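You operate a simulated robot arm through the tools that you are given. There is no shell and no other tool. Be economical: measure what you need, move in short steps, check, and stop when the job is done.

You are at the controls of a simulated two-armed robot. One attempt, no reset.

JOB
Pick up the wiring book with one hand, pass it to the other hand and put it on the lower shelf of the packing table. Fetch the black spring and set it in the inside of the pink kit tray. Open the lower bench drawer, put the silver bracket from the green mat by the roller press in the inside of the lower bench drawer and shut the drawer again. The order is free. Set down upright: silver bracket.

It is judged by the outcome, as a careful person would: the job done as asked, and still so three seconds after it is handed in. It fails if anything else is knocked over, pushed out of place, dropped, spilled or broken.

ROBOT AND FRAMES
Two 7-joint arms with three-finger grippers on one trunk, on a base that drives. Base frame: it is fixed to the floor where the robot stands at the start and does not move with it; the origin is under the middle of the robot, x ahead of it, y to its left, z up; the surface under the hand at the start is at about z = 0.758. Readings come in m, degrees, newtons and seconds.
The left shoulder is at the start at [0.07, 0.165, 1.063], the right one opposite. With the tool pointing down near the work surface each hand reaches from about 0.38 to 0.88 m from the robot's upright axis, wherever it stands, measured 20 degrees to its own side. Places, roughly: black spring [-1.75, -6.75, 0.75]; inside of the lower bench drawer [0.5, -4.9, 0.1]; inside of the pink kit tray (13x25 cm) [0.5, -7.2, 0.78]; lower bench drawer [0.5, -4.9, 0.1]; lower shelf of the packing table [0.7, 0.4, 0.2]; silver bracket (6x5x5 cm) [-1.8, -6.8, 0.9]. Payload 3.91 kg a hand.
Tool frame (each hand has its own): the origin (TCP) lies between the finger pads and is the grasp point; the fingertips stand 0.03 m ahead of it; z points along the fingers, y is the line along which they close. Largest opening 0.116 m; the body of the gripper starts 0.073 m behind the TCP.
Orientation is that of the tool frame in the base frame, as a unit quaternion [w, x, y, z]. With the fingers straight down and closing along the base's y, the tool's x points along the base's -x, its y along +y and its z along -z.

CONTROLS
- The arms move only by the tool servo_tool. It takes "left_moves", "right_moves" or both (then of equal length, played together; a hand with none holds still); each is a list of rows, each a list of 6 numbers: the shift along the base's x, y, z in units of 50 mm (1.0 is 50 mm), then the turn, a rotation vector about the base's x, y, z in units of 5 degrees (1.0 is 5 degrees). In form: [[tx, ty, tz, rx, ry, rz], ...]. A call has 1 to 12 rows; each row shifts and turns the commanded pose from where the row before left it. "left_hand" and "right_hand" are, for a hand that has rows, the finger opening in m, from 0 to 0.116, set as the call begins (left out, the last holds). A call with a number of a shift or a turn outside -1 to 1 is refused whole. Each row takes 0.2 s and may step no farther than 0.05 m and 8.6 degrees from the row before; otherwise, or with a gripper value out of range, the whole call is refused. A pose out of reach is approached as far as the arm can. The call stops where the force on the tool passes 40 N (or 10 N more than at its start, if that is more) or the arm is blocked; 0.2 s more then pass. The fingers move at their own pace (about 0.153 m/s each) and stop on an object; they squeeze with about 44 N. The grip force told is the motor's: it shows also when the fingers shut on nothing. Time passes only in rows, and 0.2 s behind the last, so rows that do not move let the fingers close. The reply holds the time, the measured pose of the TCP, the force on the tool along the base axes, the opening and the grip force, in the units named above and with some noise, with the torque about the TCP (base axes, N m) and any sound that the robot's microphone picked up.
- Cameras (640 x 400 px; columns grow to the right, rows downward): "scene" is now at [0.1044, 0.0421, 1.3517]; the picture's right is [0.62, -0.79, 0.00], its down [-0.67, -0.52, -0.53] and it looks along [0.42, 0.33, -0.85] (base axes); focal length 214 px, centre (320, 200). "left" rides on the left gripper at [0.075, 0.017, -0.088] in its tool frame; the picture's right is [-0.22, 0.97, 0.00], its down [-0.70, -0.16, -0.70] and it looks along [-0.68, -0.16, 0.71] (tool axes); focal length 247 px, centre (320, 200). "right" rides on the right gripper at [0.052, 0.056, -0.088] in its tool frame; the picture's right is [-0.73, 0.68, 0.00], its down [-0.49, -0.52, -0.70] and it looks along [-0.48, -0.51, 0.71] (tool axes); focal length 247 px, centre (320, 200). There is no depth. A picture from a camera that has moved, and an enlarged one, comes with that camera's place and axes in the base frame and with its lens.
- capture(camera): a new picture of that camera. The clock stands still meanwhile.
- raise_lower(by): slides the trunk up (or, below 0, down) by that many m; the arms and the scene camera ride with it, the base frame stays. It gives what a move gives, with no picture.
- drive_base(legs): drives the robot by 1 to 6 legs, each [ahead, left, turn to the left] in m, m and degrees, along the robot's own axes; the way and the turn of a leg run together, so that a leg with both is an arc; at most 1.5 m and 180 degrees a leg. The arms and the cameras ride along, it lands a little off, and it stops where it bumps. It gives what a move gives.
- turn_head(pan, tilt): turns the head with the scene camera to pan (to the left, within 86 degrees either way) and tilt (down, from -29 to 69), counted from straight ahead of the robot. It gives what a move gives.
- enlarge(camera, box): a new picture of the part [left, top, right, bottom] of that camera's present view, enlarged. The clock stands still meanwhile.
- sign_off(): hands the job in; it is judged then, once.

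Go step by step. Nothing tells you exact positions but the pictures and the camera data: compare them with the known pose of the tool, close in by small moves and look again before you grip or let go. The budget is 165 turns and 118 pictures, counting those below and the enlarged ones. Unless the task says otherwise, let go and move clear before handing in, and close with one line.

The tools are called after "Call:" as a command line: name --argument value ..., lists and objects as JSON in quotes. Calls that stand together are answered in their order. servo_tool: Moves the arms, as the interface text tells. Its arguments: {"type":"object","properties":{"left_moves":{"type":"array","items":{"type":"array","items":{"type":"number"}}},"left_hand":{"type":"number"},"right_moves":{"type":"array","items":{"type":"array","items":{"type":"number"}}},"right_hand":{"type":"number"}},"required":[]} The other tools are called the same way: raise_lower (by) slides the trunk up or down; drive_base (legs) drives the base; turn_head (pan, tilt) turns the head that bears the scene camera; capture (camera) takes a picture; enlarge (camera, box) takes an enlarged picture of a part of a camera's view; sign_off () hands the job in.

At the start:

```text
t: 0.0
left_eef_pos: [0.4558, 0.5447, 1.0397]
left_orientation: [-0.001, 0.0, 1.0, 0.0]
left_ft_force: [0.2, 0.8, 0.1]
left_torque: [0.02, -0.02, -0.01]
left_width: 0.116
left_gripper_force: 0.0
right_eef_pos: [0.4307, 0.0573, 1.0616]
right_orientation: [0.0, 0.0, 1.0, 0.0]
right_ft_force: [0.1, 0.0, 0.7]
right_torque: [-0.01, -0.01, 0.0]
right_width: 0.1159
right_gripper_force: 0.2
trunk travel left (down, up): [-0.6, 0.24]
robot x, y, heading: [0.0023, 0.0001, -0.1]
head pan, tilt: [38.0, 57.7]
```

scene: 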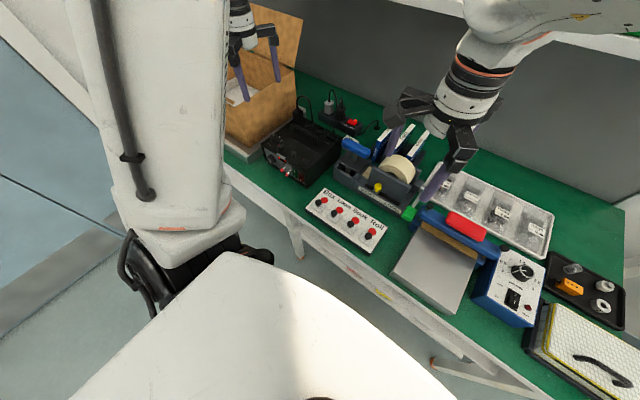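
right: 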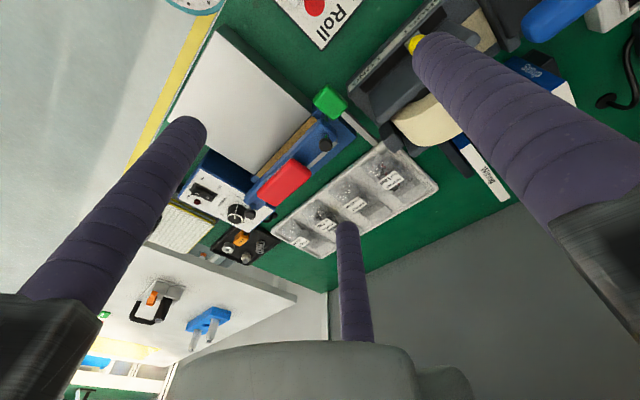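
left: 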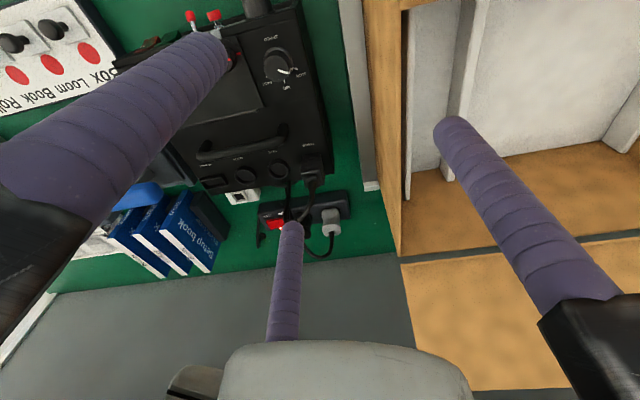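

I see the packing table ahead with books standing behind a tape dispenser; I'll look closer at the books to find the wiring one.

Call:
enlarge --camera "scene" --box '[300, 90, 460, 220]'

Call:
enlarge --camera "left" --box '[0, 150, 260, 320]'

Call:
enlarge --camera "right" --box '[400, 40, 640, 220]'

```text
3.08 times, centred on (380, 155) of scene
camera zoom: at [0.1044, 0.0421, 1.3517], right [0.62, -0.79, 0.0], down [-0.67, -0.52, -0.53], along [0.42, 0.33, -0.85], focal length 660 px, centre (135, 338)
```

zoom: 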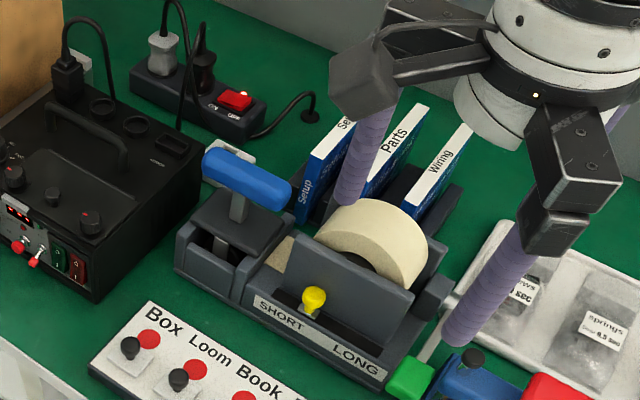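

```text
2.35 times, centred on (130, 235) of left
camera zoom: at [0.3822, 0.5626, 1.1285], right [0.22, 0.97, 0.0], down [0.7, -0.16, 0.7], along [0.68, -0.16, -0.71], focal length 581 px, centre (767, 118)
```

zoom: 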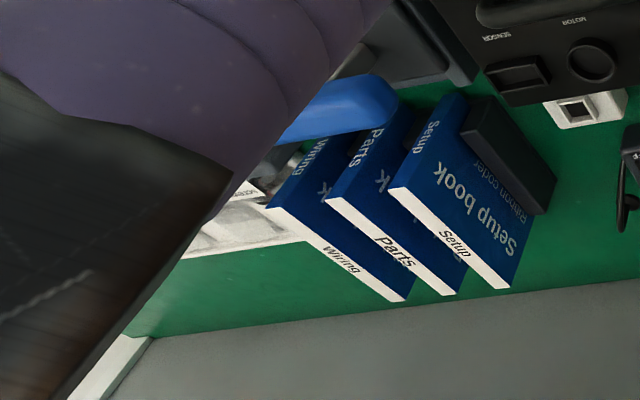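

```text
2.22 times, centred on (520, 130) of right
camera zoom: at [0.3778, 0.1136, 1.149], right [0.73, 0.68, 0.0], down [0.49, -0.52, 0.7], along [0.48, -0.51, -0.71], focal length 549 px, centre (-124, 356)
```

zoom: 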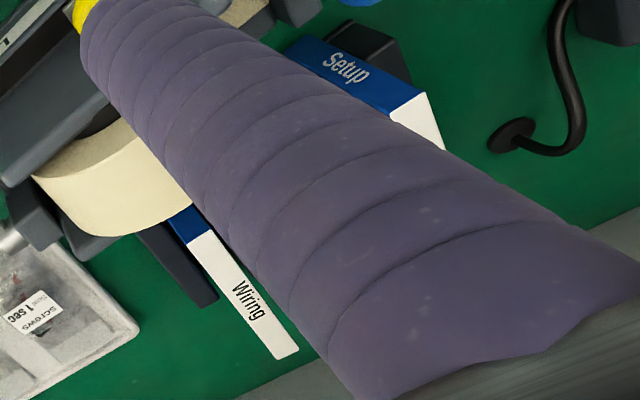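

The wiring book stands on the bench at about x 0.65–0.83, y 0.11, top z ≈0.835. I'll move the right hand aside to get a clear view.

Call:
servo_tool --right_moves '[[-0.3, -1, 0.3, 0, 0, 0], [-0.3, -1, 0.3, 0, 0, 0], [0, -1, 0, 0, 0, 0], [0, -1, 0, 0, 0, 0], [0, -1, 0, 0, 0, 0]]'

Call:
turn_head --pan 5 --tilt 45

Call:
capture --camera "scene"

Call:
enlarge --camera "scene" --box '[230, 100, 390, 200]'

```text
refused: row 1 steps farther than a row can; nothing moved
```

```text
t: 1.0
left_eef_pos: [0.4555, 0.5447, 1.0395]
left_orientation: [0.0, 0.0, 1.0, 0.0]
left_ft_force: [0.2, 0.7, 0.3]
left_torque: [0.02, 0.01, 0.0]
left_width: 0.116
left_gripper_force: 0.1
right_eef_pos: [0.4292, 0.0576, 1.0629]
right_orientation: [0.0, 0.0, 1.0, -0.001]
right_ft_force: [0.5, 0.3, 0.7]
right_torque: [-0.01, 0.0, -0.02]
right_width: 0.1161
right_gripper_force: 0.1
trunk travel left (down, up): [-0.6, 0.24]
robot x, y, heading: [-0.002, -0.003, 0.0]
head pan, tilt: [5.0, 45.0]
```

```text
111 pictures are left
camera scene: at [0.1308, 0.0067, 1.3685], right [0.09, -1.0, 0.0], down [-0.7, -0.06, -0.71], along [0.7, 0.06, -0.71], focal length 214 px, centre (320, 200)
```

scene: 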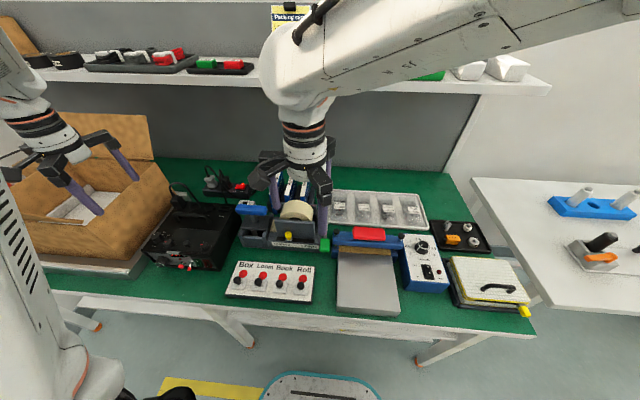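

```text
4.00 times, centred on (310, 150) of scene
camera zoom: at [0.1308, 0.0067, 1.3685], right [0.09, -1.0, 0.0], down [-0.7, -0.06, -0.71], along [0.7, 0.06, -0.71], focal length 858 px, centre (360, 400)
```

zoom: 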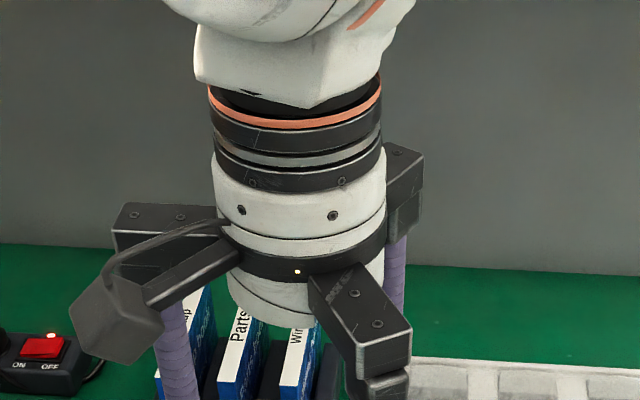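

The right hand hides the books; moving it aside with legal steps.

Call:
servo_tool --right_moves '[[-0.2, -0.9, 0.2, 0, 0, 0], [-0.2, -0.9, 0.2, 0, 0, 0], [0, -1, 0, 0, 0, 0], [0, -1, 0, 0, 0, 0], [0, -1, 0, 0, 0, 0], [0, -1, 0, 0, 0, 0]]'

Call:
enlarge --camera "scene" --box '[220, 150, 380, 250]'

Call:
capture --camera "scene"

```text
t: 2.4
left_eef_pos: [0.4556, 0.5426, 1.0419]
left_orientation: [0.0, -0.001, 1.0, 0.001]
left_ft_force: [0.1, -0.2, -0.4]
left_torque: [0.02, 0.01, 0.0]
left_width: 0.1159
left_gripper_force: 0.0
right_eef_pos: [0.4086, -0.2366, 1.0815]
right_orientation: [0.001, 0.001, 1.0, 0.001]
right_ft_force: [0.4, -0.7, -1.2]
right_torque: [0.06, 0.02, -0.01]
right_width: 0.1162
right_gripper_force: 0.0
trunk travel left (down, up): [-0.6, 0.24]
robot x, y, heading: [0.0012, 0.0003, -0.1]
head pan, tilt: [5.0, 45.0]
```

```text
4.00 times, centred on (300, 200) of scene
camera zoom: at [0.1307, 0.0033, 1.3686], right [0.09, -1.0, 0.0], down [-0.7, -0.06, -0.71], along [0.7, 0.06, -0.71], focal length 858 px, centre (400, 200)
```

zoom: 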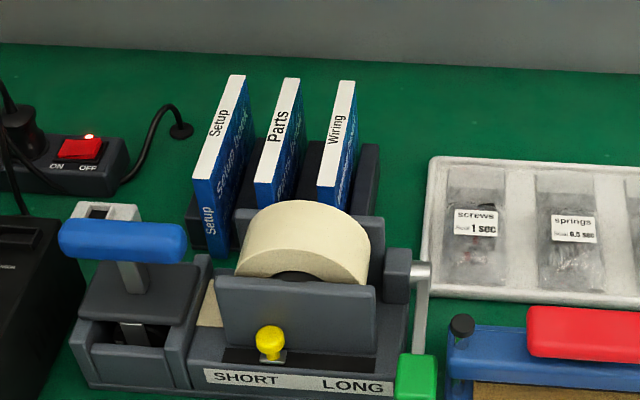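

```text
108 pictures are left
camera scene: at [0.1307, 0.0033, 1.3686], right [0.09, -1.0, 0.0], down [-0.7, -0.06, -0.71], along [0.7, 0.06, -0.71], focal length 214 px, centre (320, 200)
```

scene: 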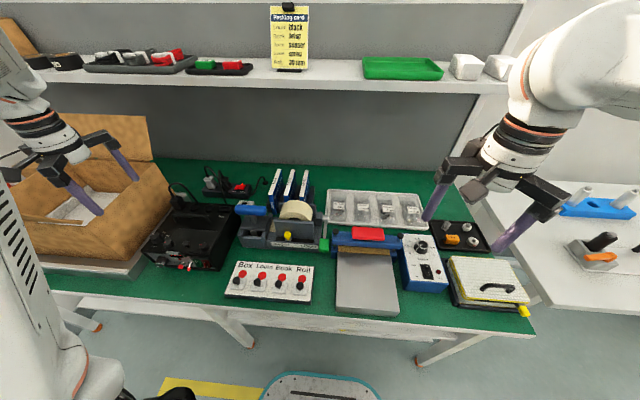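

Triangulating from three cameras, the wiring book's top edge runs x≈0.64–0.787, y≈0.110, z≈0.863, with 4 cm clearance to the Parts book. I bring the right hand above it with fingers partly open.

Call:
servo_tool --right_moves '[[0.594, 0.63, -0.1, 0, 0, 0], [0.594, 0.63, -0.1, 0, 0, 0], [0.594, 0.63, -0.1, 0, 0, 0], [0.594, 0.63, -0.1, 0, 0, 0], [0.594, 0.63, -0.1, 0, 0, 0], [0.594, 0.63, -0.1, 0, 0, 0], [0.594, 0.63, -0.1, 0, 0, 0], [0.594, 0.63, -0.1, 0, 0, 0], [0.594, 0.63, -0.1, 0, 0, 0], [0.594, 0.63, -0.1, 0, 0, 0], [0.594, 0.63, -0.1, 0, 0, 0], [0, 0, -0.5, 0, 0, 0]]' --right_hand 0.056

Call:
capture --camera "right"

Call:
enlarge --camera "scene" --box '[220, 150, 380, 250]'

```text
t: 5.0
left_eef_pos: [0.4545, 0.5443, 1.0396]
left_orientation: [0.001, 0.001, 1.0, -0.001]
left_ft_force: [0.1, 0.4, 0.4]
left_torque: [0.02, 0.01, -0.01]
left_width: 0.1161
left_gripper_force: 0.0
right_eef_pos: [0.7221, 0.0979, 1.0053]
right_orientation: [0.001, 0.0, 1.0, 0.001]
right_ft_force: [-1.1, -0.4, -0.4]
right_torque: [0.01, -0.04, 0.03]
right_width: 0.056
right_gripper_force: 0.0
right hand out of reach, approached as far as the arm can: row 11
trunk travel left (down, up): [-0.6, 0.24]
robot x, y, heading: [-0.0004, -0.004, -0.1]
head pan, tilt: [5.0, 45.0]
```

```text
107 pictures are left
camera right: at [0.6691, 0.1535, 1.0927], right [0.73, 0.68, 0.0], down [0.49, -0.52, 0.7], along [0.48, -0.51, -0.71], focal length 247 px, centre (320, 200)
```

right: 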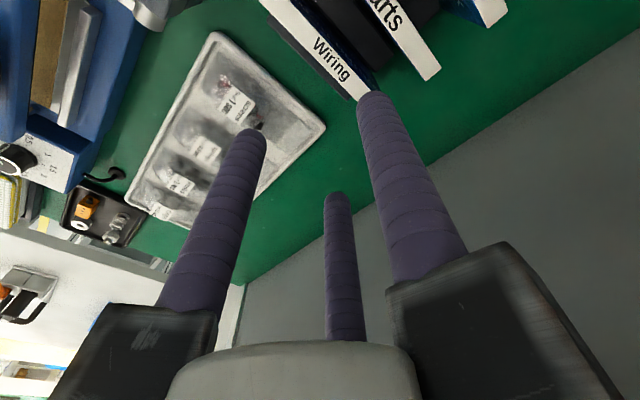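

```text
4.00 times, centred on (300, 200) of scene
camera zoom: at [0.1297, 0.0059, 1.3687], right [0.09, -1.0, 0.0], down [-0.7, -0.06, -0.71], along [0.7, 0.06, -0.71], focal length 858 px, centre (400, 200)
```

zoom: 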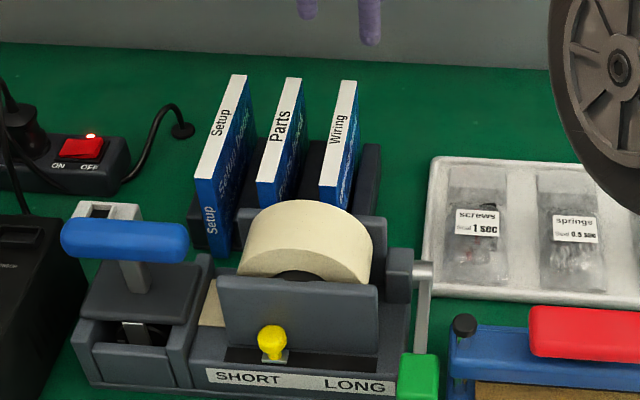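

The right hand is just at its reach limit at this height, near (0.722, 0.098). Going lower regains reach; I descend to just above the book and correct y.

Call:
servo_tool --right_moves '[[0, 0, -0.7, 0, 0, 0], [0, 0.1, -0.7, 0, 0, 0], [0, 0, -0.3, 0, 0, 0]]'

Call:
capture --camera "right"

Call:
enlarge --camera "scene" --box '[220, 130, 380, 230]'

```text
t: 5.8
left_eef_pos: [0.4395, 0.5427, 1.0482]
left_orientation: [0.008, 0.001, 1.0, 0.001]
left_ft_force: [-0.3, 1.0, -0.8]
left_torque: [0.05, -0.02, 0.0]
left_width: 0.116
left_gripper_force: 0.1
right_eef_pos: [0.7143, 0.1, 0.937]
right_orientation: [0.015, 0.001, 1.0, 0.002]
right_ft_force: [-0.8, 0.3, -0.3]
right_torque: [0.0, -0.01, 0.03]
right_width: 0.0561
right_gripper_force: 0.0
trunk travel left (down, up): [-0.6, 0.24]
robot x, y, heading: [-0.0002, 0.0008, -0.1]
head pan, tilt: [5.0, 45.0]
```

```text
105 pictures are left
camera right: at [0.6586, 0.1563, 1.0239], right [0.73, 0.68, 0.03], down [0.46, -0.53, 0.71], along [0.5, -0.51, -0.7], focal length 247 px, centre (320, 200)
```

right: 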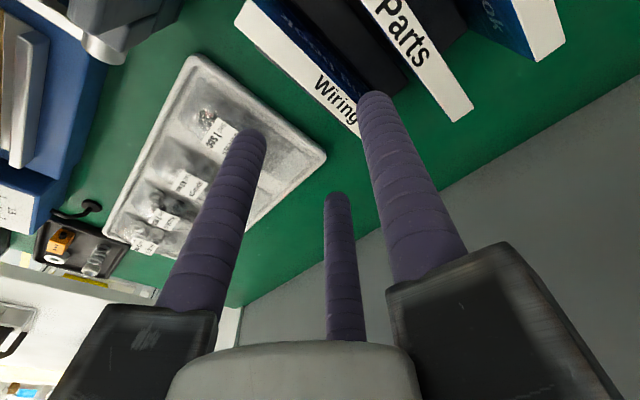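

```text
4.00 times, centred on (300, 180) of scene
camera zoom: at [0.1117, 0.0038, 1.3705], right [0.09, -1.0, 0.0], down [-0.69, -0.06, -0.72], along [0.71, 0.06, -0.7], focal length 858 px, centre (400, 280)
```

zoom: 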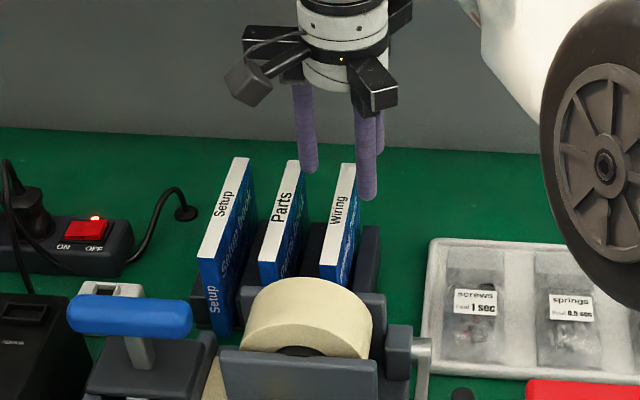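

The whole robot seems to have tilted about 1° (left hand and camera shifted), so maybe something is touching. I look at the full scene before proceeding.

Call:
capture --camera "scene"

Call:
servo_tool --right_moves '[[0, 0, 0, 0, 0, 0], [0, 0, 0, 0, 0, 0], [0, 0, 0, 0, 0, 0]]'

```text
103 pictures are left
camera scene: at [0.1117, 0.0038, 1.3705], right [0.09, -1.0, 0.0], down [-0.69, -0.06, -0.72], along [0.71, 0.06, -0.7], focal length 214 px, centre (320, 200)
```

scene: 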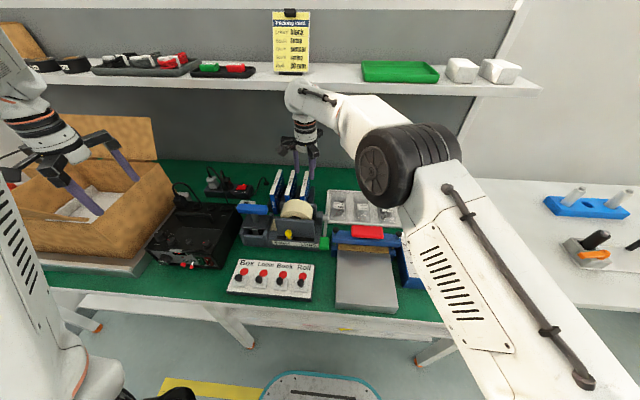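

```text
t: 6.6
left_eef_pos: [0.4416, 0.5431, 1.0473]
left_orientation: [0.008, 0.0, 1.0, 0.002]
left_ft_force: [0.0, 0.4, -0.4]
left_torque: [-0.02, -0.03, 0.0]
left_width: 0.1159
left_gripper_force: 0.0
right_eef_pos: [0.7121, 0.1011, 0.9375]
right_orientation: [0.014, 0.001, 1.0, 0.002]
right_ft_force: [-0.9, -0.5, 0.1]
right_torque: [0.01, 0.01, -0.04]
right_width: 0.0562
right_gripper_force: 0.0
trunk travel left (down, up): [-0.6, 0.24]
robot x, y, heading: [0.0013, -0.0025, 0.1]
head pan, tilt: [5.0, 45.0]
```

The right wrist appears to be pressing on the upper shelf's front edge. I back off along -x, then pitch the hand 25° so the fingers reach forward while the wrist stays clear of the shelf.

Call:
servo_tool --right_moves '[[-0.9, 0, 0, 0, 0, 0], [-0.3, 0.1, 0.1, 0, -1, 0], [0, 0.1, 0, 0, -1, 0], [0, 0, 0, 0, -1, 0], [0, 0, 0, 0, -1, 0], [0, 0, 0, 0, -1, 0], [0, 0, 0, 0, 0, 0]]'

Call:
enlarge --camera "scene" --box '[220, 60, 420, 240]'

```text
t: 7.7
left_eef_pos: [0.4566, 0.545, 1.0392]
left_orientation: [0.0, 0.0, 1.0, 0.0]
left_ft_force: [1.9, -0.8, 0.1]
left_torque: [0.0, 0.05, -0.05]
left_width: 0.1161
left_gripper_force: 0.0
right_eef_pos: [0.6733, 0.0836, 0.8863]
right_orientation: [0.105, 0.038, 0.993, 0.024]
right_ft_force: [-5.2, 0.6, 15.7]
right_torque: [0.57, 0.09, 0.19]
right_width: 0.0561
right_gripper_force: 0.2
trunk travel left (down, up): [-0.6, 0.24]
robot x, y, heading: [0.001, -0.0007, -0.1]
head pan, tilt: [5.0, 45.0]
stopped in row 5 (right hand): the force on the tool passed its limit at 41 N (the readings are from after the stop); the commanded pose is now the measured one
```

```text
2.22 times, centred on (320, 150) of scene
camera zoom: at [0.1309, 0.0066, 1.3678], right [0.09, -1.0, 0.0], down [-0.7, -0.06, -0.71], along [0.7, 0.06, -0.71], focal length 477 px, centre (320, 311)
```

zoom: 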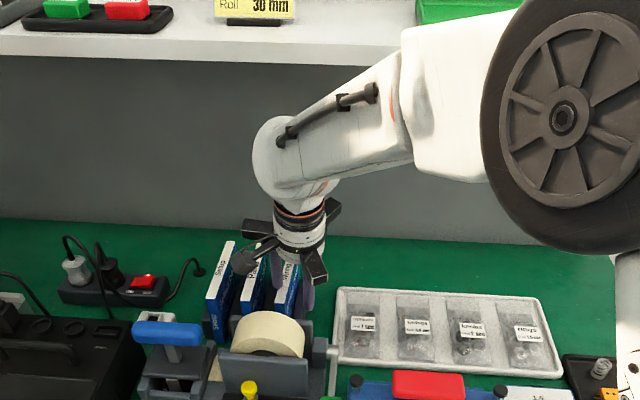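

The hand dropped onto the book top once freed from the shelf. I lift straight up a little and re-measure.

Call:
servo_tool --right_moves '[[0, 0, 0.5, 0, 0, 0], [0, 0, 0.5, 0, 0, 0], [0, 0, 0, 0, 0, 0]]'

Call:
enlarge --camera "scene" --box '[220, 150, 380, 250]'

Call:
capture --camera "right"

```text
t: 8.5
left_eef_pos: [0.4574, 0.5446, 1.0395]
left_orientation: [0.0, 0.001, 1.0, 0.0]
left_ft_force: [-0.2, 1.1, 0.1]
left_torque: [-0.02, 0.0, -0.01]
left_width: 0.1159
left_gripper_force: 0.0
right_eef_pos: [0.6755, 0.0767, 0.9312]
right_orientation: [0.096, 0.045, 0.994, 0.026]
right_ft_force: [-0.5, -0.7, 0.2]
right_torque: [0.0, -0.01, 0.0]
right_width: 0.0561
right_gripper_force: 0.1
trunk travel left (down, up): [-0.6, 0.24]
robot x, y, heading: [-0.0012, 0.001, -0.1]
head pan, tilt: [5.0, 45.0]
```

```text
4.00 times, centred on (300, 200) of scene
camera zoom: at [0.1316, 0.0067, 1.3684], right [0.09, -1.0, 0.0], down [-0.7, -0.06, -0.71], along [0.7, 0.06, -0.71], focal length 858 px, centre (400, 200)
```

zoom: 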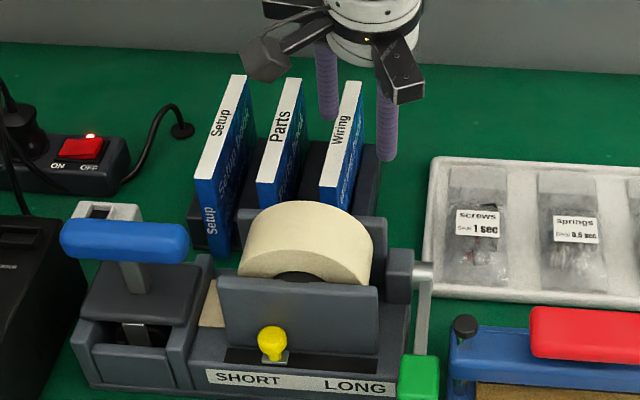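

```text
100 pictures are left
camera right: at [0.6123, 0.1341, 1.0099], right [0.77, 0.61, 0.18], down [0.3, -0.6, 0.75], along [0.56, -0.52, -0.64], focal length 247 px, centre (320, 200)
```

right: 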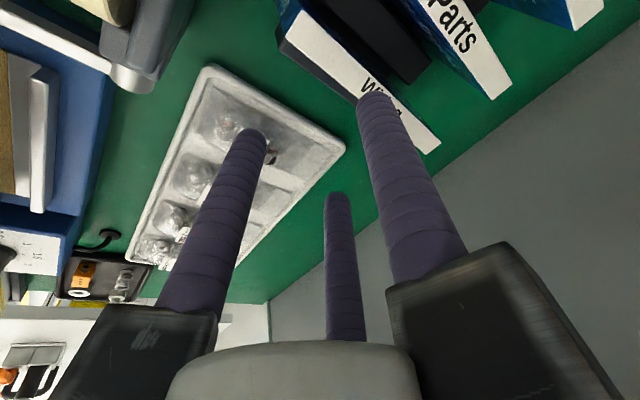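

Books are still in place. I square up the hand (target pitch −25°), shift it to y≈0.107 over the book, and check again.

Call:
servo_tool --right_moves '[[0, 0.2, 0.2, -0.7, 0, 0], [0.1, 0.2, 0, 0, 0, 0.97], [0.1, 0.1, 0, 0, -1, 0], [0.1, 0.1, 0, 0, -1, 0], [0.2, 0, 0, 0, -0.8, 0], [0, 0, 0, 0, 0, 0]]'

Call:
enlarge --camera "scene" --box '[220, 130, 380, 230]'

Call:
capture --camera "right"

```text
t: 10.1
left_eef_pos: [0.4556, 0.5451, 1.0408]
left_orientation: [0.0, 0.001, 1.0, 0.0]
left_ft_force: [-0.9, 0.3, 0.6]
left_torque: [0.01, -0.02, -0.06]
left_width: 0.1158
left_gripper_force: 0.0
right_eef_pos: [0.7144, 0.0784, 0.9372]
right_orientation: [0.202, 0.033, 0.979, 0.023]
right_ft_force: [-0.5, 0.3, 0.6]
right_torque: [-0.02, 0.01, -0.04]
right_width: 0.056
right_gripper_force: 0.1
trunk travel left (down, up): [-0.6, 0.24]
robot x, y, heading: [0.0039, -0.0022, 0.2]
head pan, tilt: [5.0, 45.0]
stopped in row 6 (right hand): the arm was blocked; the commanded pose is now the measured one
```

```text
4.00 times, centred on (300, 180) of scene
camera zoom: at [0.1315, 0.0064, 1.3685], right [0.09, -1.0, 0.0], down [-0.7, -0.06, -0.71], along [0.7, 0.06, -0.71], focal length 858 px, centre (400, 280)
```

zoom: 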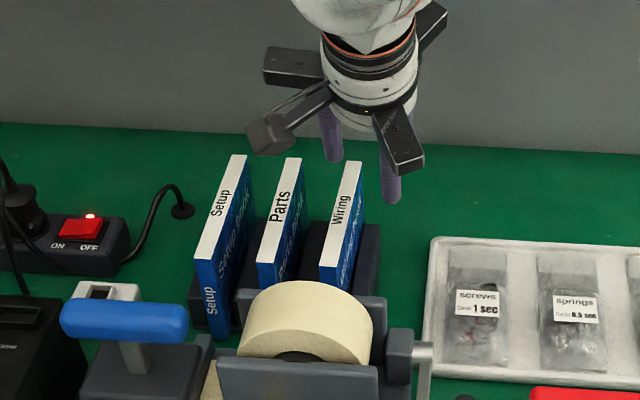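

```text
98 pictures are left
camera right: at [0.634, 0.1357, 1.001], right [0.71, 0.63, 0.33], down [0.14, -0.58, 0.8], along [0.69, -0.52, -0.5], focal length 247 px, centre (320, 200)
```

right: 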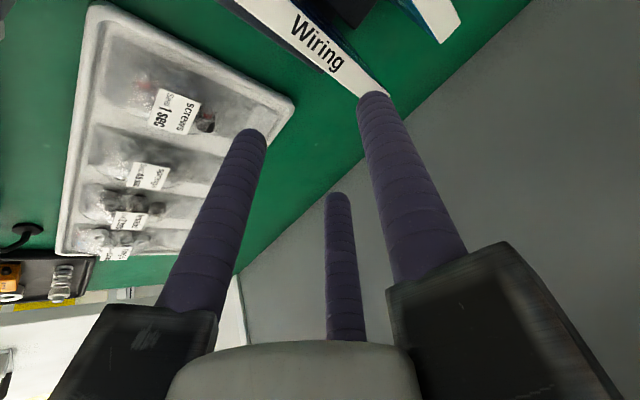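

The right arm is blocked from going further left across its body. I'll retract the right hand, tuck the left hand, and shift the base 0.15 m to the left so the book lies within comfortable reach.

Call:
servo_tool --right_moves '[[-0.9, -0.2, 0, 0, 0, 0], [-0.9, -0.2, 0, 0, 0, 0], [-0.9, 0, 0.3, 0, 0, 0], [0, 0, 0.9, 0, 0, 0], [0, 0, 0.9, 0, 0, 0]]' --left_moves '[[0, 0, 0.9, 0, 0, 0], [0, 0, 0.9, 0, 0, 0], [0, -0.9, 0.2, 0, 0, 0], [0, -0.9, 0, 0, 0, 0], [0, -0.9, 0, 0, 0, 0]]'

Call:
drive_base --legs '[[0, 0.15, 0]]'

Call:
capture --camera "scene"

```text
t: 11.3
left_eef_pos: [0.4549, 0.4086, 1.1375]
left_orientation: [0.001, 0.0, 1.0, 0.001]
left_ft_force: [0.3, -0.7, 1.2]
left_torque: [0.04, -0.01, -0.01]
left_width: 0.1158
left_gripper_force: 0.0
right_eef_pos: [0.5789, 0.0591, 1.0419]
right_orientation: [0.203, 0.029, 0.978, 0.02]
right_ft_force: [-0.1, 0.0, 0.1]
right_torque: [0.02, 0.02, 0.01]
right_width: 0.0561
right_gripper_force: 0.1
trunk travel left (down, up): [-0.6, 0.24]
robot x, y, heading: [0.0019, 0.0029, 0.0]
head pan, tilt: [5.0, 45.0]
```

```text
t: 12.7
left_eef_pos: [0.4556, 0.5624, 1.1377]
left_orientation: [0.0, -0.001, 1.0, 0.0]
left_ft_force: [0.4, -0.3, -0.2]
left_torque: [-0.01, -0.03, -0.04]
left_width: 0.1161
left_gripper_force: 0.1
right_eef_pos: [0.5795, 0.2124, 1.0418]
right_orientation: [0.203, 0.029, 0.979, 0.02]
right_ft_force: [-0.2, 0.6, -0.4]
right_torque: [0.02, 0.02, 0.02]
right_width: 0.056
right_gripper_force: 0.1
trunk travel left (down, up): [-0.6, 0.24]
robot x, y, heading: [0.0015, 0.1515, 0.0]
head pan, tilt: [5.0, 45.0]
```

```text
97 pictures are left
camera scene: at [0.1312, 0.1574, 1.3685], right [0.09, -1.0, 0.0], down [-0.7, -0.06, -0.71], along [0.7, 0.06, -0.71], focal length 214 px, centre (320, 200)
```

scene: 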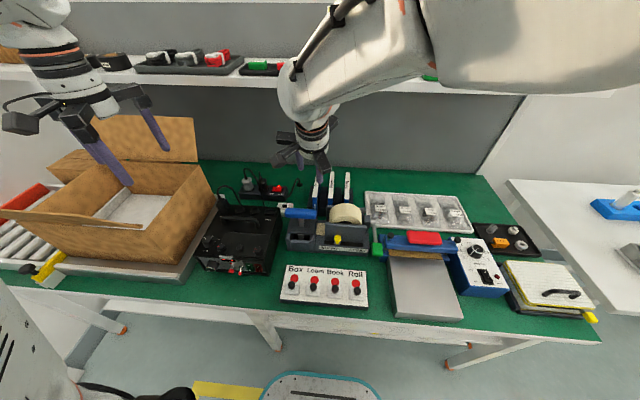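

Base is now at y=0.15. I move the right hand over the book and square its orientation.

Call:
servo_tool --right_moves '[[0.3, -0.7, 0, -0.6, 0, 0], [0.4, -0.7, -0.2, 0, -0.3, 0.55], [0.6, -0.7, -0.3, 0, 0, 0], [0.6, 0, -0.6, 0, 0, 0], [0.5, 0, -0.6, 0, 0, 0], [0.2, 0, -0.3, 0, 0, 0], [0, 0, 0, 0, 0, 0]]'

Call:
enlarge --camera "scene" --box '[260, 120, 420, 220]'

Call:
capture --camera "right"

```text
t: 14.3
left_eef_pos: [0.4543, 0.5625, 1.1376]
left_orientation: [0.0, 0.0, 1.0, 0.0]
left_ft_force: [0.1, -0.4, 0.3]
left_torque: [-0.02, -0.01, -0.02]
left_width: 0.1161
left_gripper_force: 0.2
right_eef_pos: [0.7118, 0.1057, 0.9388]
right_orientation: [0.217, 0.002, 0.976, 0.0]
right_ft_force: [0.1, 0.2, 0.8]
right_torque: [0.0, -0.02, 0.01]
right_width: 0.0558
right_gripper_force: 0.0
trunk travel left (down, up): [-0.6, 0.24]
robot x, y, heading: [0.0002, 0.149, -0.1]
head pan, tilt: [5.0, 45.0]
```

```text
4.00 times, centred on (340, 170) of scene
camera zoom: at [0.1309, 0.1579, 1.3685], right [0.09, -1.0, 0.0], down [-0.7, -0.06, -0.71], along [0.7, 0.06, -0.71], focal length 858 px, centre (240, 320)
```

zoom: 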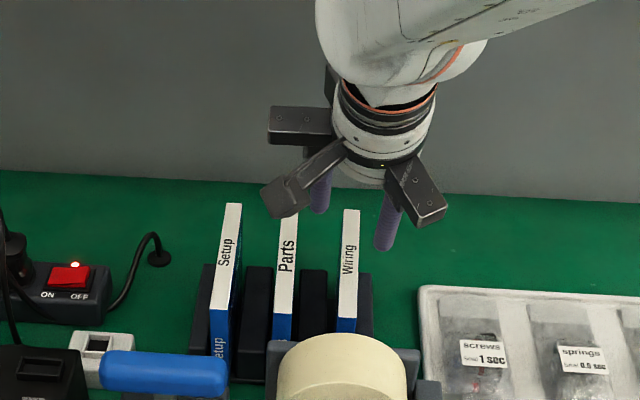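

```text
95 pictures are left
camera right: at [0.6261, 0.1624, 0.9968], right [0.66, 0.68, 0.31], down [0.14, -0.52, 0.84], along [0.73, -0.51, -0.45], focal length 247 px, centre (320, 200)
```

right: 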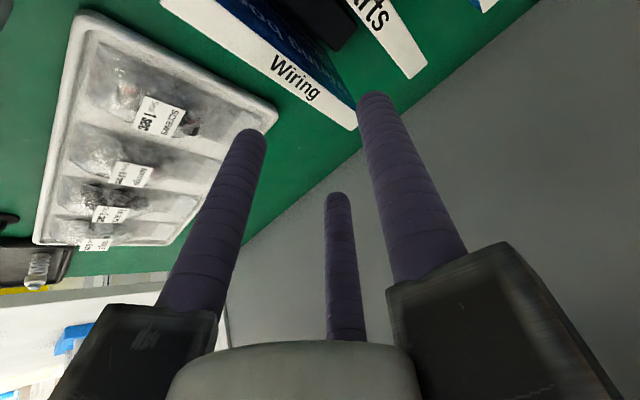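

Both cameras agree the book is at y≈0.109 with its top at z≈0.863. Descending to straddle it, then checking.

Call:
servo_tool --right_moves '[[0.3, 0.06, -0.5, 0, 0, 0], [0.15, 0, -0.6, 0, 0, 0], [0, 0, -0.5, 0, 0, 0], [0, 0, -0.3, 0, 0, 0], [0, 0, 0, 0, 0, 0]]'

Call:
enlarge --camera "scene" --box '[260, 120, 420, 220]'

Call:
capture --camera "right"

```text
t: 15.5
left_eef_pos: [0.4538, 0.5622, 1.1374]
left_orientation: [0.0, 0.001, 1.0, 0.001]
left_ft_force: [-0.8, -0.4, -0.2]
left_torque: [0.01, -0.02, 0.0]
left_width: 0.1161
left_gripper_force: 0.0
right_eef_pos: [0.7353, 0.1067, 0.8477]
right_orientation: [0.216, 0.006, 0.976, 0.002]
right_ft_force: [-1.1, -0.6, -0.4]
right_torque: [0.01, 0.0, -0.01]
right_width: 0.0561
right_gripper_force: 0.1
trunk travel left (down, up): [-0.6, 0.24]
robot x, y, heading: [0.0004, 0.1496, 0.0]
head pan, tilt: [5.0, 45.0]
```

```text
4.00 times, centred on (340, 170) of scene
camera zoom: at [0.1309, 0.1577, 1.3685], right [0.09, -1.0, 0.0], down [-0.7, -0.06, -0.71], along [0.7, 0.06, -0.71], focal length 858 px, centre (240, 320)
```

zoom: 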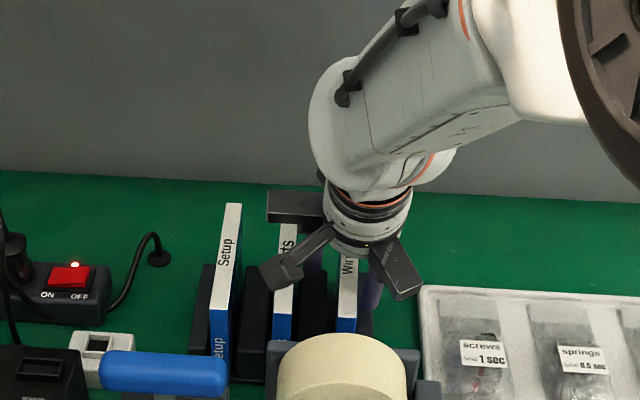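

```text
93 pictures are left
camera right: at [0.6508, 0.1635, 0.9046], right [0.67, 0.67, 0.31], down [0.14, -0.53, 0.84], along [0.73, -0.52, -0.45], focal length 247 px, centre (320, 200)
```

right: 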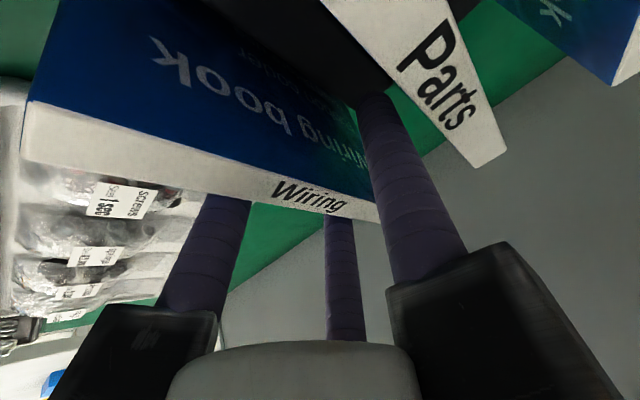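

The fingers straddle the Wiring book. Closing, then checking the width.

Call:
servo_tool --right_moves '[[0, 0, 0, 0, 0, 0], [0, 0, 0, 0, 0, 0], [0, 0, 0, 0, 0, 0]]' --right_hand 0

Call:
servo_tool --right_moves '[[0, 0, 0.4, 0, 0, 0], [0, 0, 0.6, 0, 0, 0], [0, 0, 0.8, 0, 0, 0], [0, 0, 0.8, 0, 0, 0]]'

Call:
enlarge --camera "scene" --box '[240, 100, 440, 225]'

```text
t: 16.3
left_eef_pos: [0.4545, 0.5622, 1.1369]
left_orientation: [0.0, 0.0, 1.0, 0.0]
left_ft_force: [-0.3, -0.2, 0.4]
left_torque: [0.0, -0.01, 0.02]
left_width: 0.1157
left_gripper_force: 0.2
right_eef_pos: [0.736, 0.107, 0.8475]
right_orientation: [0.217, 0.005, 0.976, 0.003]
right_ft_force: [1.4, -1.0, 4.0]
right_torque: [0.07, 0.21, -0.08]
right_width: 0.0256
right_gripper_force: 44.9
trunk travel left (down, up): [-0.6, 0.24]
robot x, y, heading: [-0.0012, 0.1539, 0.1]
head pan, tilt: [5.0, 45.0]
```

```text
t: 17.3
left_eef_pos: [0.4533, 0.5635, 1.1377]
left_orientation: [0.0, 0.0, 1.0, 0.0]
left_ft_force: [-0.2, 0.0, 1.1]
left_torque: [0.02, -0.04, 0.01]
left_width: 0.1159
left_gripper_force: 0.0
right_eef_pos: [0.7293, 0.1141, 0.9787]
right_orientation: [0.217, -0.002, 0.976, -0.001]
right_ft_force: [0.1, 0.5, -0.7]
right_torque: [0.0, -0.05, 0.0]
right_width: 0.0259
right_gripper_force: 43.9
trunk travel left (down, up): [-0.6, 0.24]
robot x, y, heading: [0.002, 0.1483, -0.0]
head pan, tilt: [5.0, 45.0]
```

```text
3.20 times, centred on (340, 162) of scene
camera zoom: at [0.1297, 0.1581, 1.3686], right [0.09, -1.0, 0.0], down [-0.7, -0.06, -0.71], along [0.71, 0.06, -0.71], focal length 686 px, centre (256, 320)
```

zoom: 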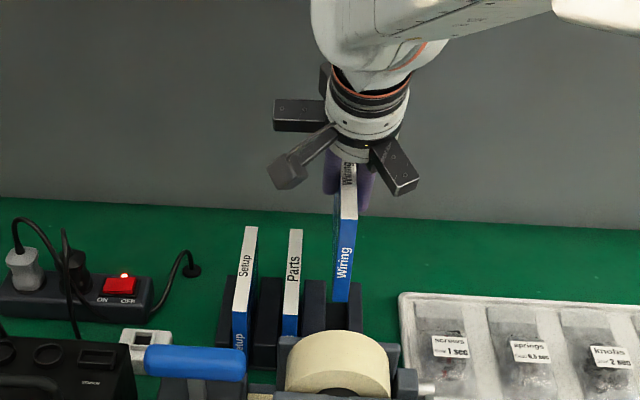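

The book is held and lifted free. I bring it back to the handover spot over the bench while pitching the left hand forward (−70° about y).

Call:
servo_tool --right_moves '[[-0.7, 0, 0.3, 0, 0, 0], [-0.7, 0.2, 0.4, 0, 0, 0], [0, 0.3, 0.5, 0, 0, 0], [0, 0.2, 0.4, 0, 0, 0], [0, 0, 0, 0, 0, 0], [0, 0, 0, 0, 0, 0], [0, 0, 0, 0, 0, 0], [0, 0, 0, 0, 0, 0], [0, 0, 0, 0, 0, 0], [0, 0, 0, 0, 0, 0], [0, 0, 0, 0, 0, 0], [0, 0, 0, 0, 0, 0]]' --left_moves '[[0.2, -0.2, 0, 0, -1, 0], [0.2, -0.2, 0, 0, -1, 0], [0.2, -0.2, 0, 0, -1, 0], [0.1, -0.2, 0, 0, -1, 0], [0.1, -0.2, 0, 0, -1, 0], [0.1, -0.2, 0, 0, -1, 0], [0, -0.2, 0, 0, -1, 0], [0, -0.2, 0, 0, -1, 0], [0, -0.2, 0, 0, -1, 0], [0, -0.2, 0, 0, -1, 0], [0, -0.2, 0, 0, -1, 0], [0, -0.2, 0, 0, -1, 0]]' --left_hand 0.09

Call:
capture --camera "scene"

```text
t: 19.9
left_eef_pos: [0.5765, 0.5388, 1.0949]
left_orientation: [0.495, -0.019, 0.868, -0.018]
left_ft_force: [0.6, 0.3, -0.6]
left_torque: [0.01, 0.01, 0.0]
left_width: 0.0898
left_gripper_force: 0.1
left hand out of reach, approached as far as the arm can: row 3, 4, 5, 6, 7, 8, 9, 10, 11, 12
right_eef_pos: [0.6642, 0.1483, 1.0544]
right_orientation: [0.216, 0.0, 0.976, -0.001]
right_ft_force: [-0.6, -0.6, -2.1]
right_torque: [-0.05, 0.01, -0.03]
right_width: 0.0253
right_gripper_force: 43.9
trunk travel left (down, up): [-0.6, 0.24]
robot x, y, heading: [0.005, 0.1511, 0.1]
head pan, tilt: [5.0, 45.0]
```

```text
91 pictures are left
camera scene: at [0.13, 0.1589, 1.3663], right [0.1, -0.99, 0.0], down [-0.72, -0.08, -0.69], along [0.68, 0.07, -0.73], focal length 214 px, centre (320, 200)
```

scene: 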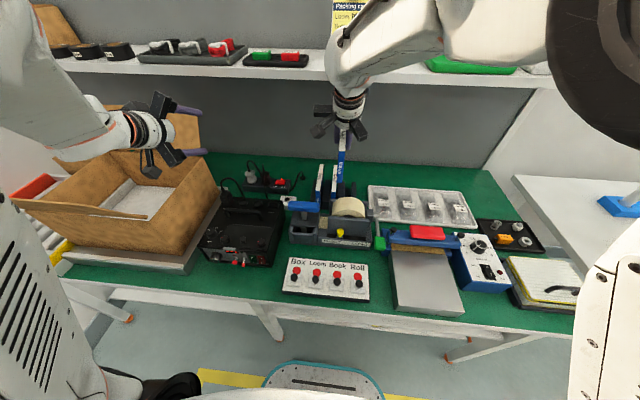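

The left hand can't fold back far enough pointing straight ahead, so I'll do a diagonal handover: yaw both hands −45° so the left reaches diagonally towards the book's near edge.

Call:
servo_tool --right_moves '[[-0.04, -0.15, 0, 0, 0, -1], [-0.04, -0.15, 0, 0, 0, -1], [-0.04, -0.15, 0, 0, 0, -1], [-0.04, -0.15, 0, 0, 0, -1], [-0.04, -0.15, 0, 0, 0, -1], [-0.04, -0.15, 0, 0, 0, -1], [-0.04, -0.15, 0, 0, 0, -1], [-0.04, -0.15, 0, 0, 0, -1], [-0.04, -0.15, 0, 0, 0, -1], [0, 0, 0, 0, 0, 0]]' --left_moves '[[0.05, -0.3, -0.13, 0, 0, -1], [0.05, -0.3, -0.13, 0, 0, -1], [0.05, -0.3, -0.13, 0, 0, -1], [0.05, -0.4, -0.13, 0, 0, -1], [0.05, -0.4, -0.13, 0, 0, -1], [0.05, -0.4, -0.13, 0, 0, -1], [0.05, -0.4, -0.13, 0, 0, -1], [0.05, -0.4, -0.13, 0, 0, -1], [0.05, -0.4, -0.13, 0, 0, -1], [0, 0, 0, 0, 0, 0]]'

Call:
capture --camera "scene"

Call:
capture --camera "left"

```text
t: 22.1
left_eef_pos: [0.6021, 0.3614, 1.0488]
left_orientation: [0.462, 0.332, 0.8, -0.191]
left_ft_force: [-0.2, -0.7, 0.6]
left_torque: [0.03, 0.0, 0.02]
left_width: 0.0898
left_gripper_force: 0.0
right_eef_pos: [0.6462, 0.0685, 1.0766]
right_orientation: [0.195, 0.388, 0.899, -0.052]
right_ft_force: [0.0, -0.7, -0.8]
right_torque: [-0.01, 0.04, -0.02]
right_width: 0.0254
right_gripper_force: 44.2
trunk travel left (down, up): [-0.6, 0.24]
robot x, y, heading: [0.0002, 0.154, -0.2]
head pan, tilt: [5.0, 45.0]
```

```text
90 pictures are left
camera scene: at [0.1309, 0.1572, 1.3685], right [0.09, -1.0, 0.0], down [-0.7, -0.06, -0.71], along [0.7, 0.06, -0.71], focal length 214 px, centre (320, 200)
```

scene: 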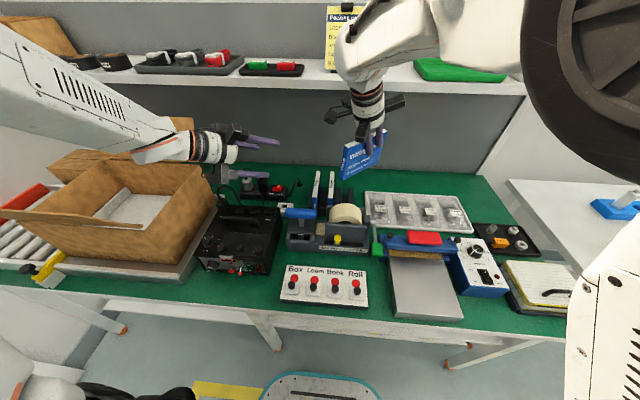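

```text
89 pictures are left
camera left: at [0.5354, 0.455, 1.0296], right [0.77, 0.61, 0.2], down [-0.3, 0.07, 0.95], along [0.57, -0.79, 0.23], focal length 247 px, centre (320, 200)
```

left: 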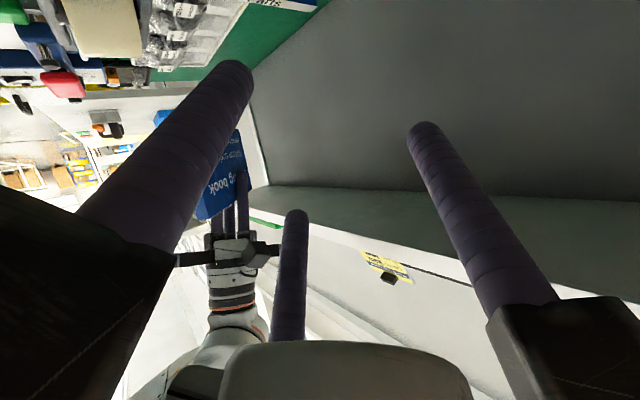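

Both hands are on the diagonal. I bring the left hand to a standoff in line with the book's near edge.

Call:
servo_tool --left_moves '[[-0.23, -0.55, 0, 0, 0, 0], [-0.23, -0.55, 0, 0, 0, 0], [-0.23, -0.55, 0, 0, 0, 0], [-0.23, -0.55, 0, 0, 0, 0], [-0.23, -0.55, 0, 0, 0, 0], [-0.23, -0.55, 0, 0, 0, 0], [0, 0, 0, 0, 0, 0]]' --left_hand 0.08

Call:
capture --camera "left"

Call:
enlarge --camera "scene" --box '[200, 80, 440, 230]'

```text
t: 23.7
left_eef_pos: [0.5709, 0.2227, 1.0139]
left_orientation: [0.466, 0.309, 0.801, -0.212]
left_ft_force: [-0.1, 0.4, 0.9]
left_torque: [0.02, -0.01, 0.06]
left_width: 0.08
left_gripper_force: 0.1
left hand out of reach, approached as far as the arm can: row 4, 5, 6
right_eef_pos: [0.6474, 0.0641, 1.0704]
right_orientation: [0.19, 0.392, 0.899, -0.054]
right_ft_force: [0.5, -0.2, -2.0]
right_torque: [-0.01, 0.0, 0.01]
right_width: 0.0255
right_gripper_force: 43.5
trunk travel left (down, up): [-0.6, 0.24]
robot x, y, heading: [-0.0002, 0.1498, 0.2]
head pan, tilt: [5.0, 45.0]
```

```text
88 pictures are left
camera left: at [0.5023, 0.3123, 0.9902], right [0.76, 0.63, 0.15], down [-0.28, 0.12, 0.95], along [0.59, -0.76, 0.27], focal length 247 px, centre (320, 200)
```

left: 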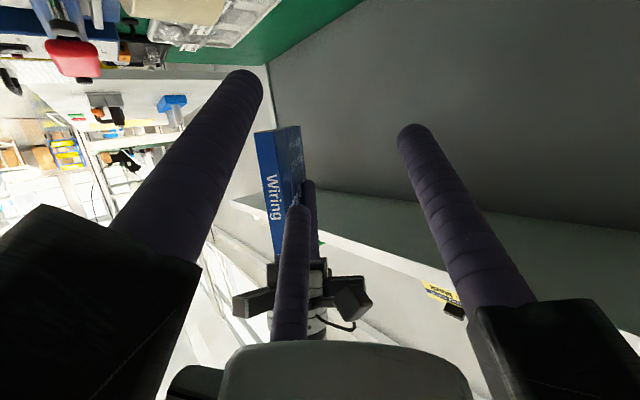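

```text
2.67 times, centred on (320, 155) of scene
camera zoom: at [0.1171, 0.1627, 1.3504], right [0.18, -0.98, 0.0], down [-0.84, -0.15, -0.52], along [0.51, 0.09, -0.86], focal length 572 px, centre (320, 320)
```

zoom: 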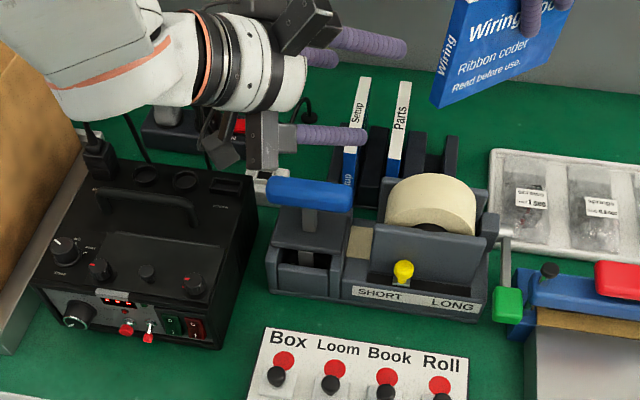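

The left arm's elbow is pushing the head (camera tilted), because the hands are at shoulder height. I'll back the left hand off, raise the trunk 0.22 m, and then bring the hands down relative to the shoulders.

Call:
servo_tool --left_moves '[[0.3, 0.8, 0.2, 0, 0, 0], [0.3, 0.8, 0.2, 0, 0, 0], [0, 0.8, 0.1, 0, 0, 0], [0, 0, 0, 0, 0, 0]]'

Call:
raise_lower --by 0.22

Call:
servo_tool --left_moves '[[0, 0, -0.7, 0, 0, 0], [0, 0, -0.7, 0, 0, 0], [0, 0, -0.7, 0, 0, 0], [0, 0, -0.7, 0, 0, 0], [0, 0, -0.7, 0, 0, 0], [0, 0, 0, 0, 0, 0]]' --right_moves '[[0, 0, -0.8, 0, 0, 0], [0, 0, -0.8, 0, 0, 0], [0, 0, -0.8, 0, 0, 0], [0, 0, -0.8, 0, 0, 0], [0, 0, -0.8, 0, 0, 0], [0, 0, 0, 0, 0, 0]]'

Call:
capture --camera "scene"

```text
t: 24.7
left_eef_pos: [0.6019, 0.3331, 1.0391]
left_orientation: [0.461, 0.333, 0.8, -0.191]
left_ft_force: [-0.5, 0.1, -0.3]
left_torque: [0.02, 0.02, 0.02]
left_width: 0.0803
left_gripper_force: 0.0
right_eef_pos: [0.6479, 0.0634, 1.0681]
right_orientation: [0.187, 0.391, 0.899, -0.054]
right_ft_force: [-0.1, 0.0, 0.1]
right_torque: [0.04, 0.04, 0.01]
right_width: 0.0256
right_gripper_force: 44.2
trunk travel left (down, up): [-0.6, 0.24]
robot x, y, heading: [-0.0032, 0.1516, -0.1]
head pan, tilt: [5.0, 45.0]
```

```text
t: 27.0
left_eef_pos: [0.6014, 0.3343, 1.2601]
left_orientation: [0.462, 0.331, 0.8, -0.191]
left_ft_force: [0.2, 0.5, -0.3]
left_torque: [0.02, -0.03, -0.02]
left_width: 0.0802
left_gripper_force: 0.2
right_eef_pos: [0.6489, 0.0636, 1.2863]
right_orientation: [0.187, 0.39, 0.9, -0.055]
right_ft_force: [-0.1, -0.1, -2.0]
right_torque: [-0.03, -0.02, -0.01]
right_width: 0.0256
right_gripper_force: 43.8
trunk travel left (down, up): [-0.82, 0.02]
robot x, y, heading: [0.0012, 0.1521, -0.0]
head pan, tilt: [5.0, 45.0]
```

```text
t: 28.6
left_eef_pos: [0.6027, 0.3359, 1.0842]
left_orientation: [0.463, 0.332, 0.799, -0.192]
left_ft_force: [-0.3, -0.1, 0.7]
left_torque: [-0.01, 0.05, 0.04]
left_width: 0.0799
left_gripper_force: 0.1
right_eef_pos: [0.6559, 0.0583, 1.0972]
right_orientation: [0.184, 0.413, 0.891, -0.044]
right_ft_force: [-0.4, -0.1, -0.5]
right_torque: [0.01, -0.03, -0.01]
right_width: 0.0256
right_gripper_force: 43.9
trunk travel left (down, up): [-0.82, 0.02]
robot x, y, heading: [0.0024, 0.1502, -0.1]
head pan, tilt: [5.0, 45.0]
stopped in row 6 (right hand): the arm was blocked; the commanded pose is now the measured one
```

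```text
86 pictures are left
camera scene: at [0.1306, 0.1576, 1.5886], right [0.09, -1.0, 0.0], down [-0.7, -0.06, -0.71], along [0.7, 0.06, -0.71], focal length 214 px, centre (320, 200)
```

scene: 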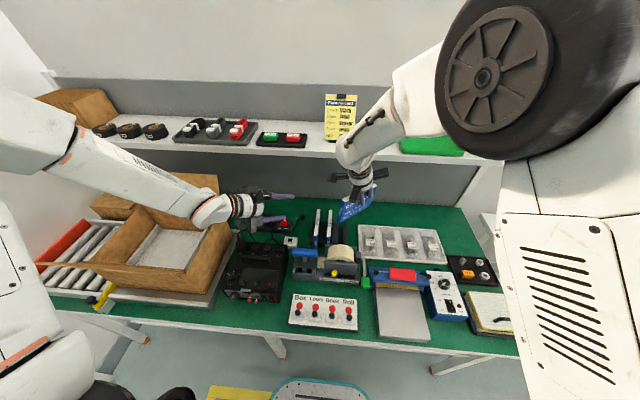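

The right arm is at a limit with that tilt. I'll straighten it to point down (which raises the book's near edge toward the left hand), shift a bit right, and lower.

Call:
servo_tool --right_moves '[[0, -0.3, 0, 0.62, 0.72, 0], [0, -0.3, 0, 0.62, 0.72, 0], [0, -0.3, 0, 0.62, 0.72, 0], [0, -0.3, 0, 0.62, 0.72, 0], [0, -0.3, 0, 0.62, 0.72, 0], [0, 0, -0.8, 0, 0, 0], [0, 0, -0.5, 0, 0, 0], [0, 0, 0, 0, 0, 0]]'

Call:
capture --camera "left"

Call:
enlarge --camera "scene" --box '[200, 120, 440, 270]'

```text
t: 30.4
left_eef_pos: [0.6036, 0.3347, 1.0841]
left_orientation: [0.463, 0.331, 0.8, -0.191]
left_ft_force: [0.5, 0.2, 0.1]
left_torque: [0.0, 0.05, -0.02]
left_width: 0.0799
left_gripper_force: 0.1
right_eef_pos: [0.6557, -0.015, 1.0313]
right_orientation: [-0.013, 0.418, 0.908, 0.011]
right_ft_force: [-0.2, 1.2, -2.2]
right_torque: [-0.07, 0.02, 0.02]
right_width: 0.0253
right_gripper_force: 43.9
trunk travel left (down, up): [-0.82, 0.02]
robot x, y, heading: [0.0015, 0.1499, 0.2]
head pan, tilt: [5.0, 45.0]
```

```text
85 pictures are left
camera left: at [0.5364, 0.4282, 1.0643], right [0.77, 0.61, 0.2], down [-0.3, 0.07, 0.95], along [0.57, -0.79, 0.23], focal length 247 px, centre (320, 200)
```

left: 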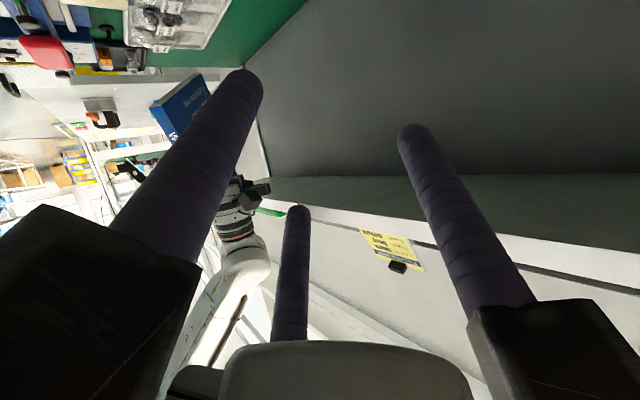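

```text
2.67 times, centred on (320, 195) of scene
camera zoom: at [0.1307, 0.1567, 1.5886], right [0.09, -1.0, 0.0], down [-0.7, -0.06, -0.71], along [0.7, 0.06, -0.71], focal length 572 px, centre (320, 213)
```

zoom: 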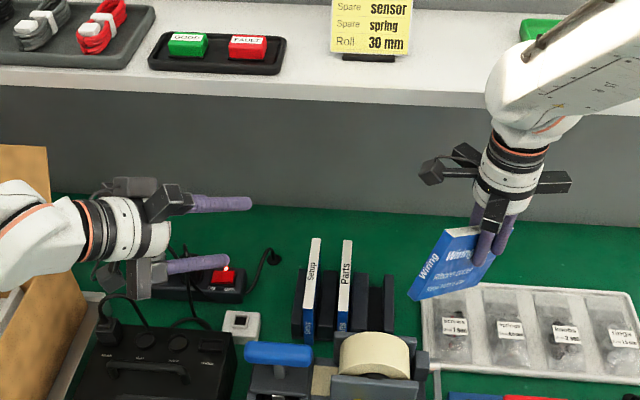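

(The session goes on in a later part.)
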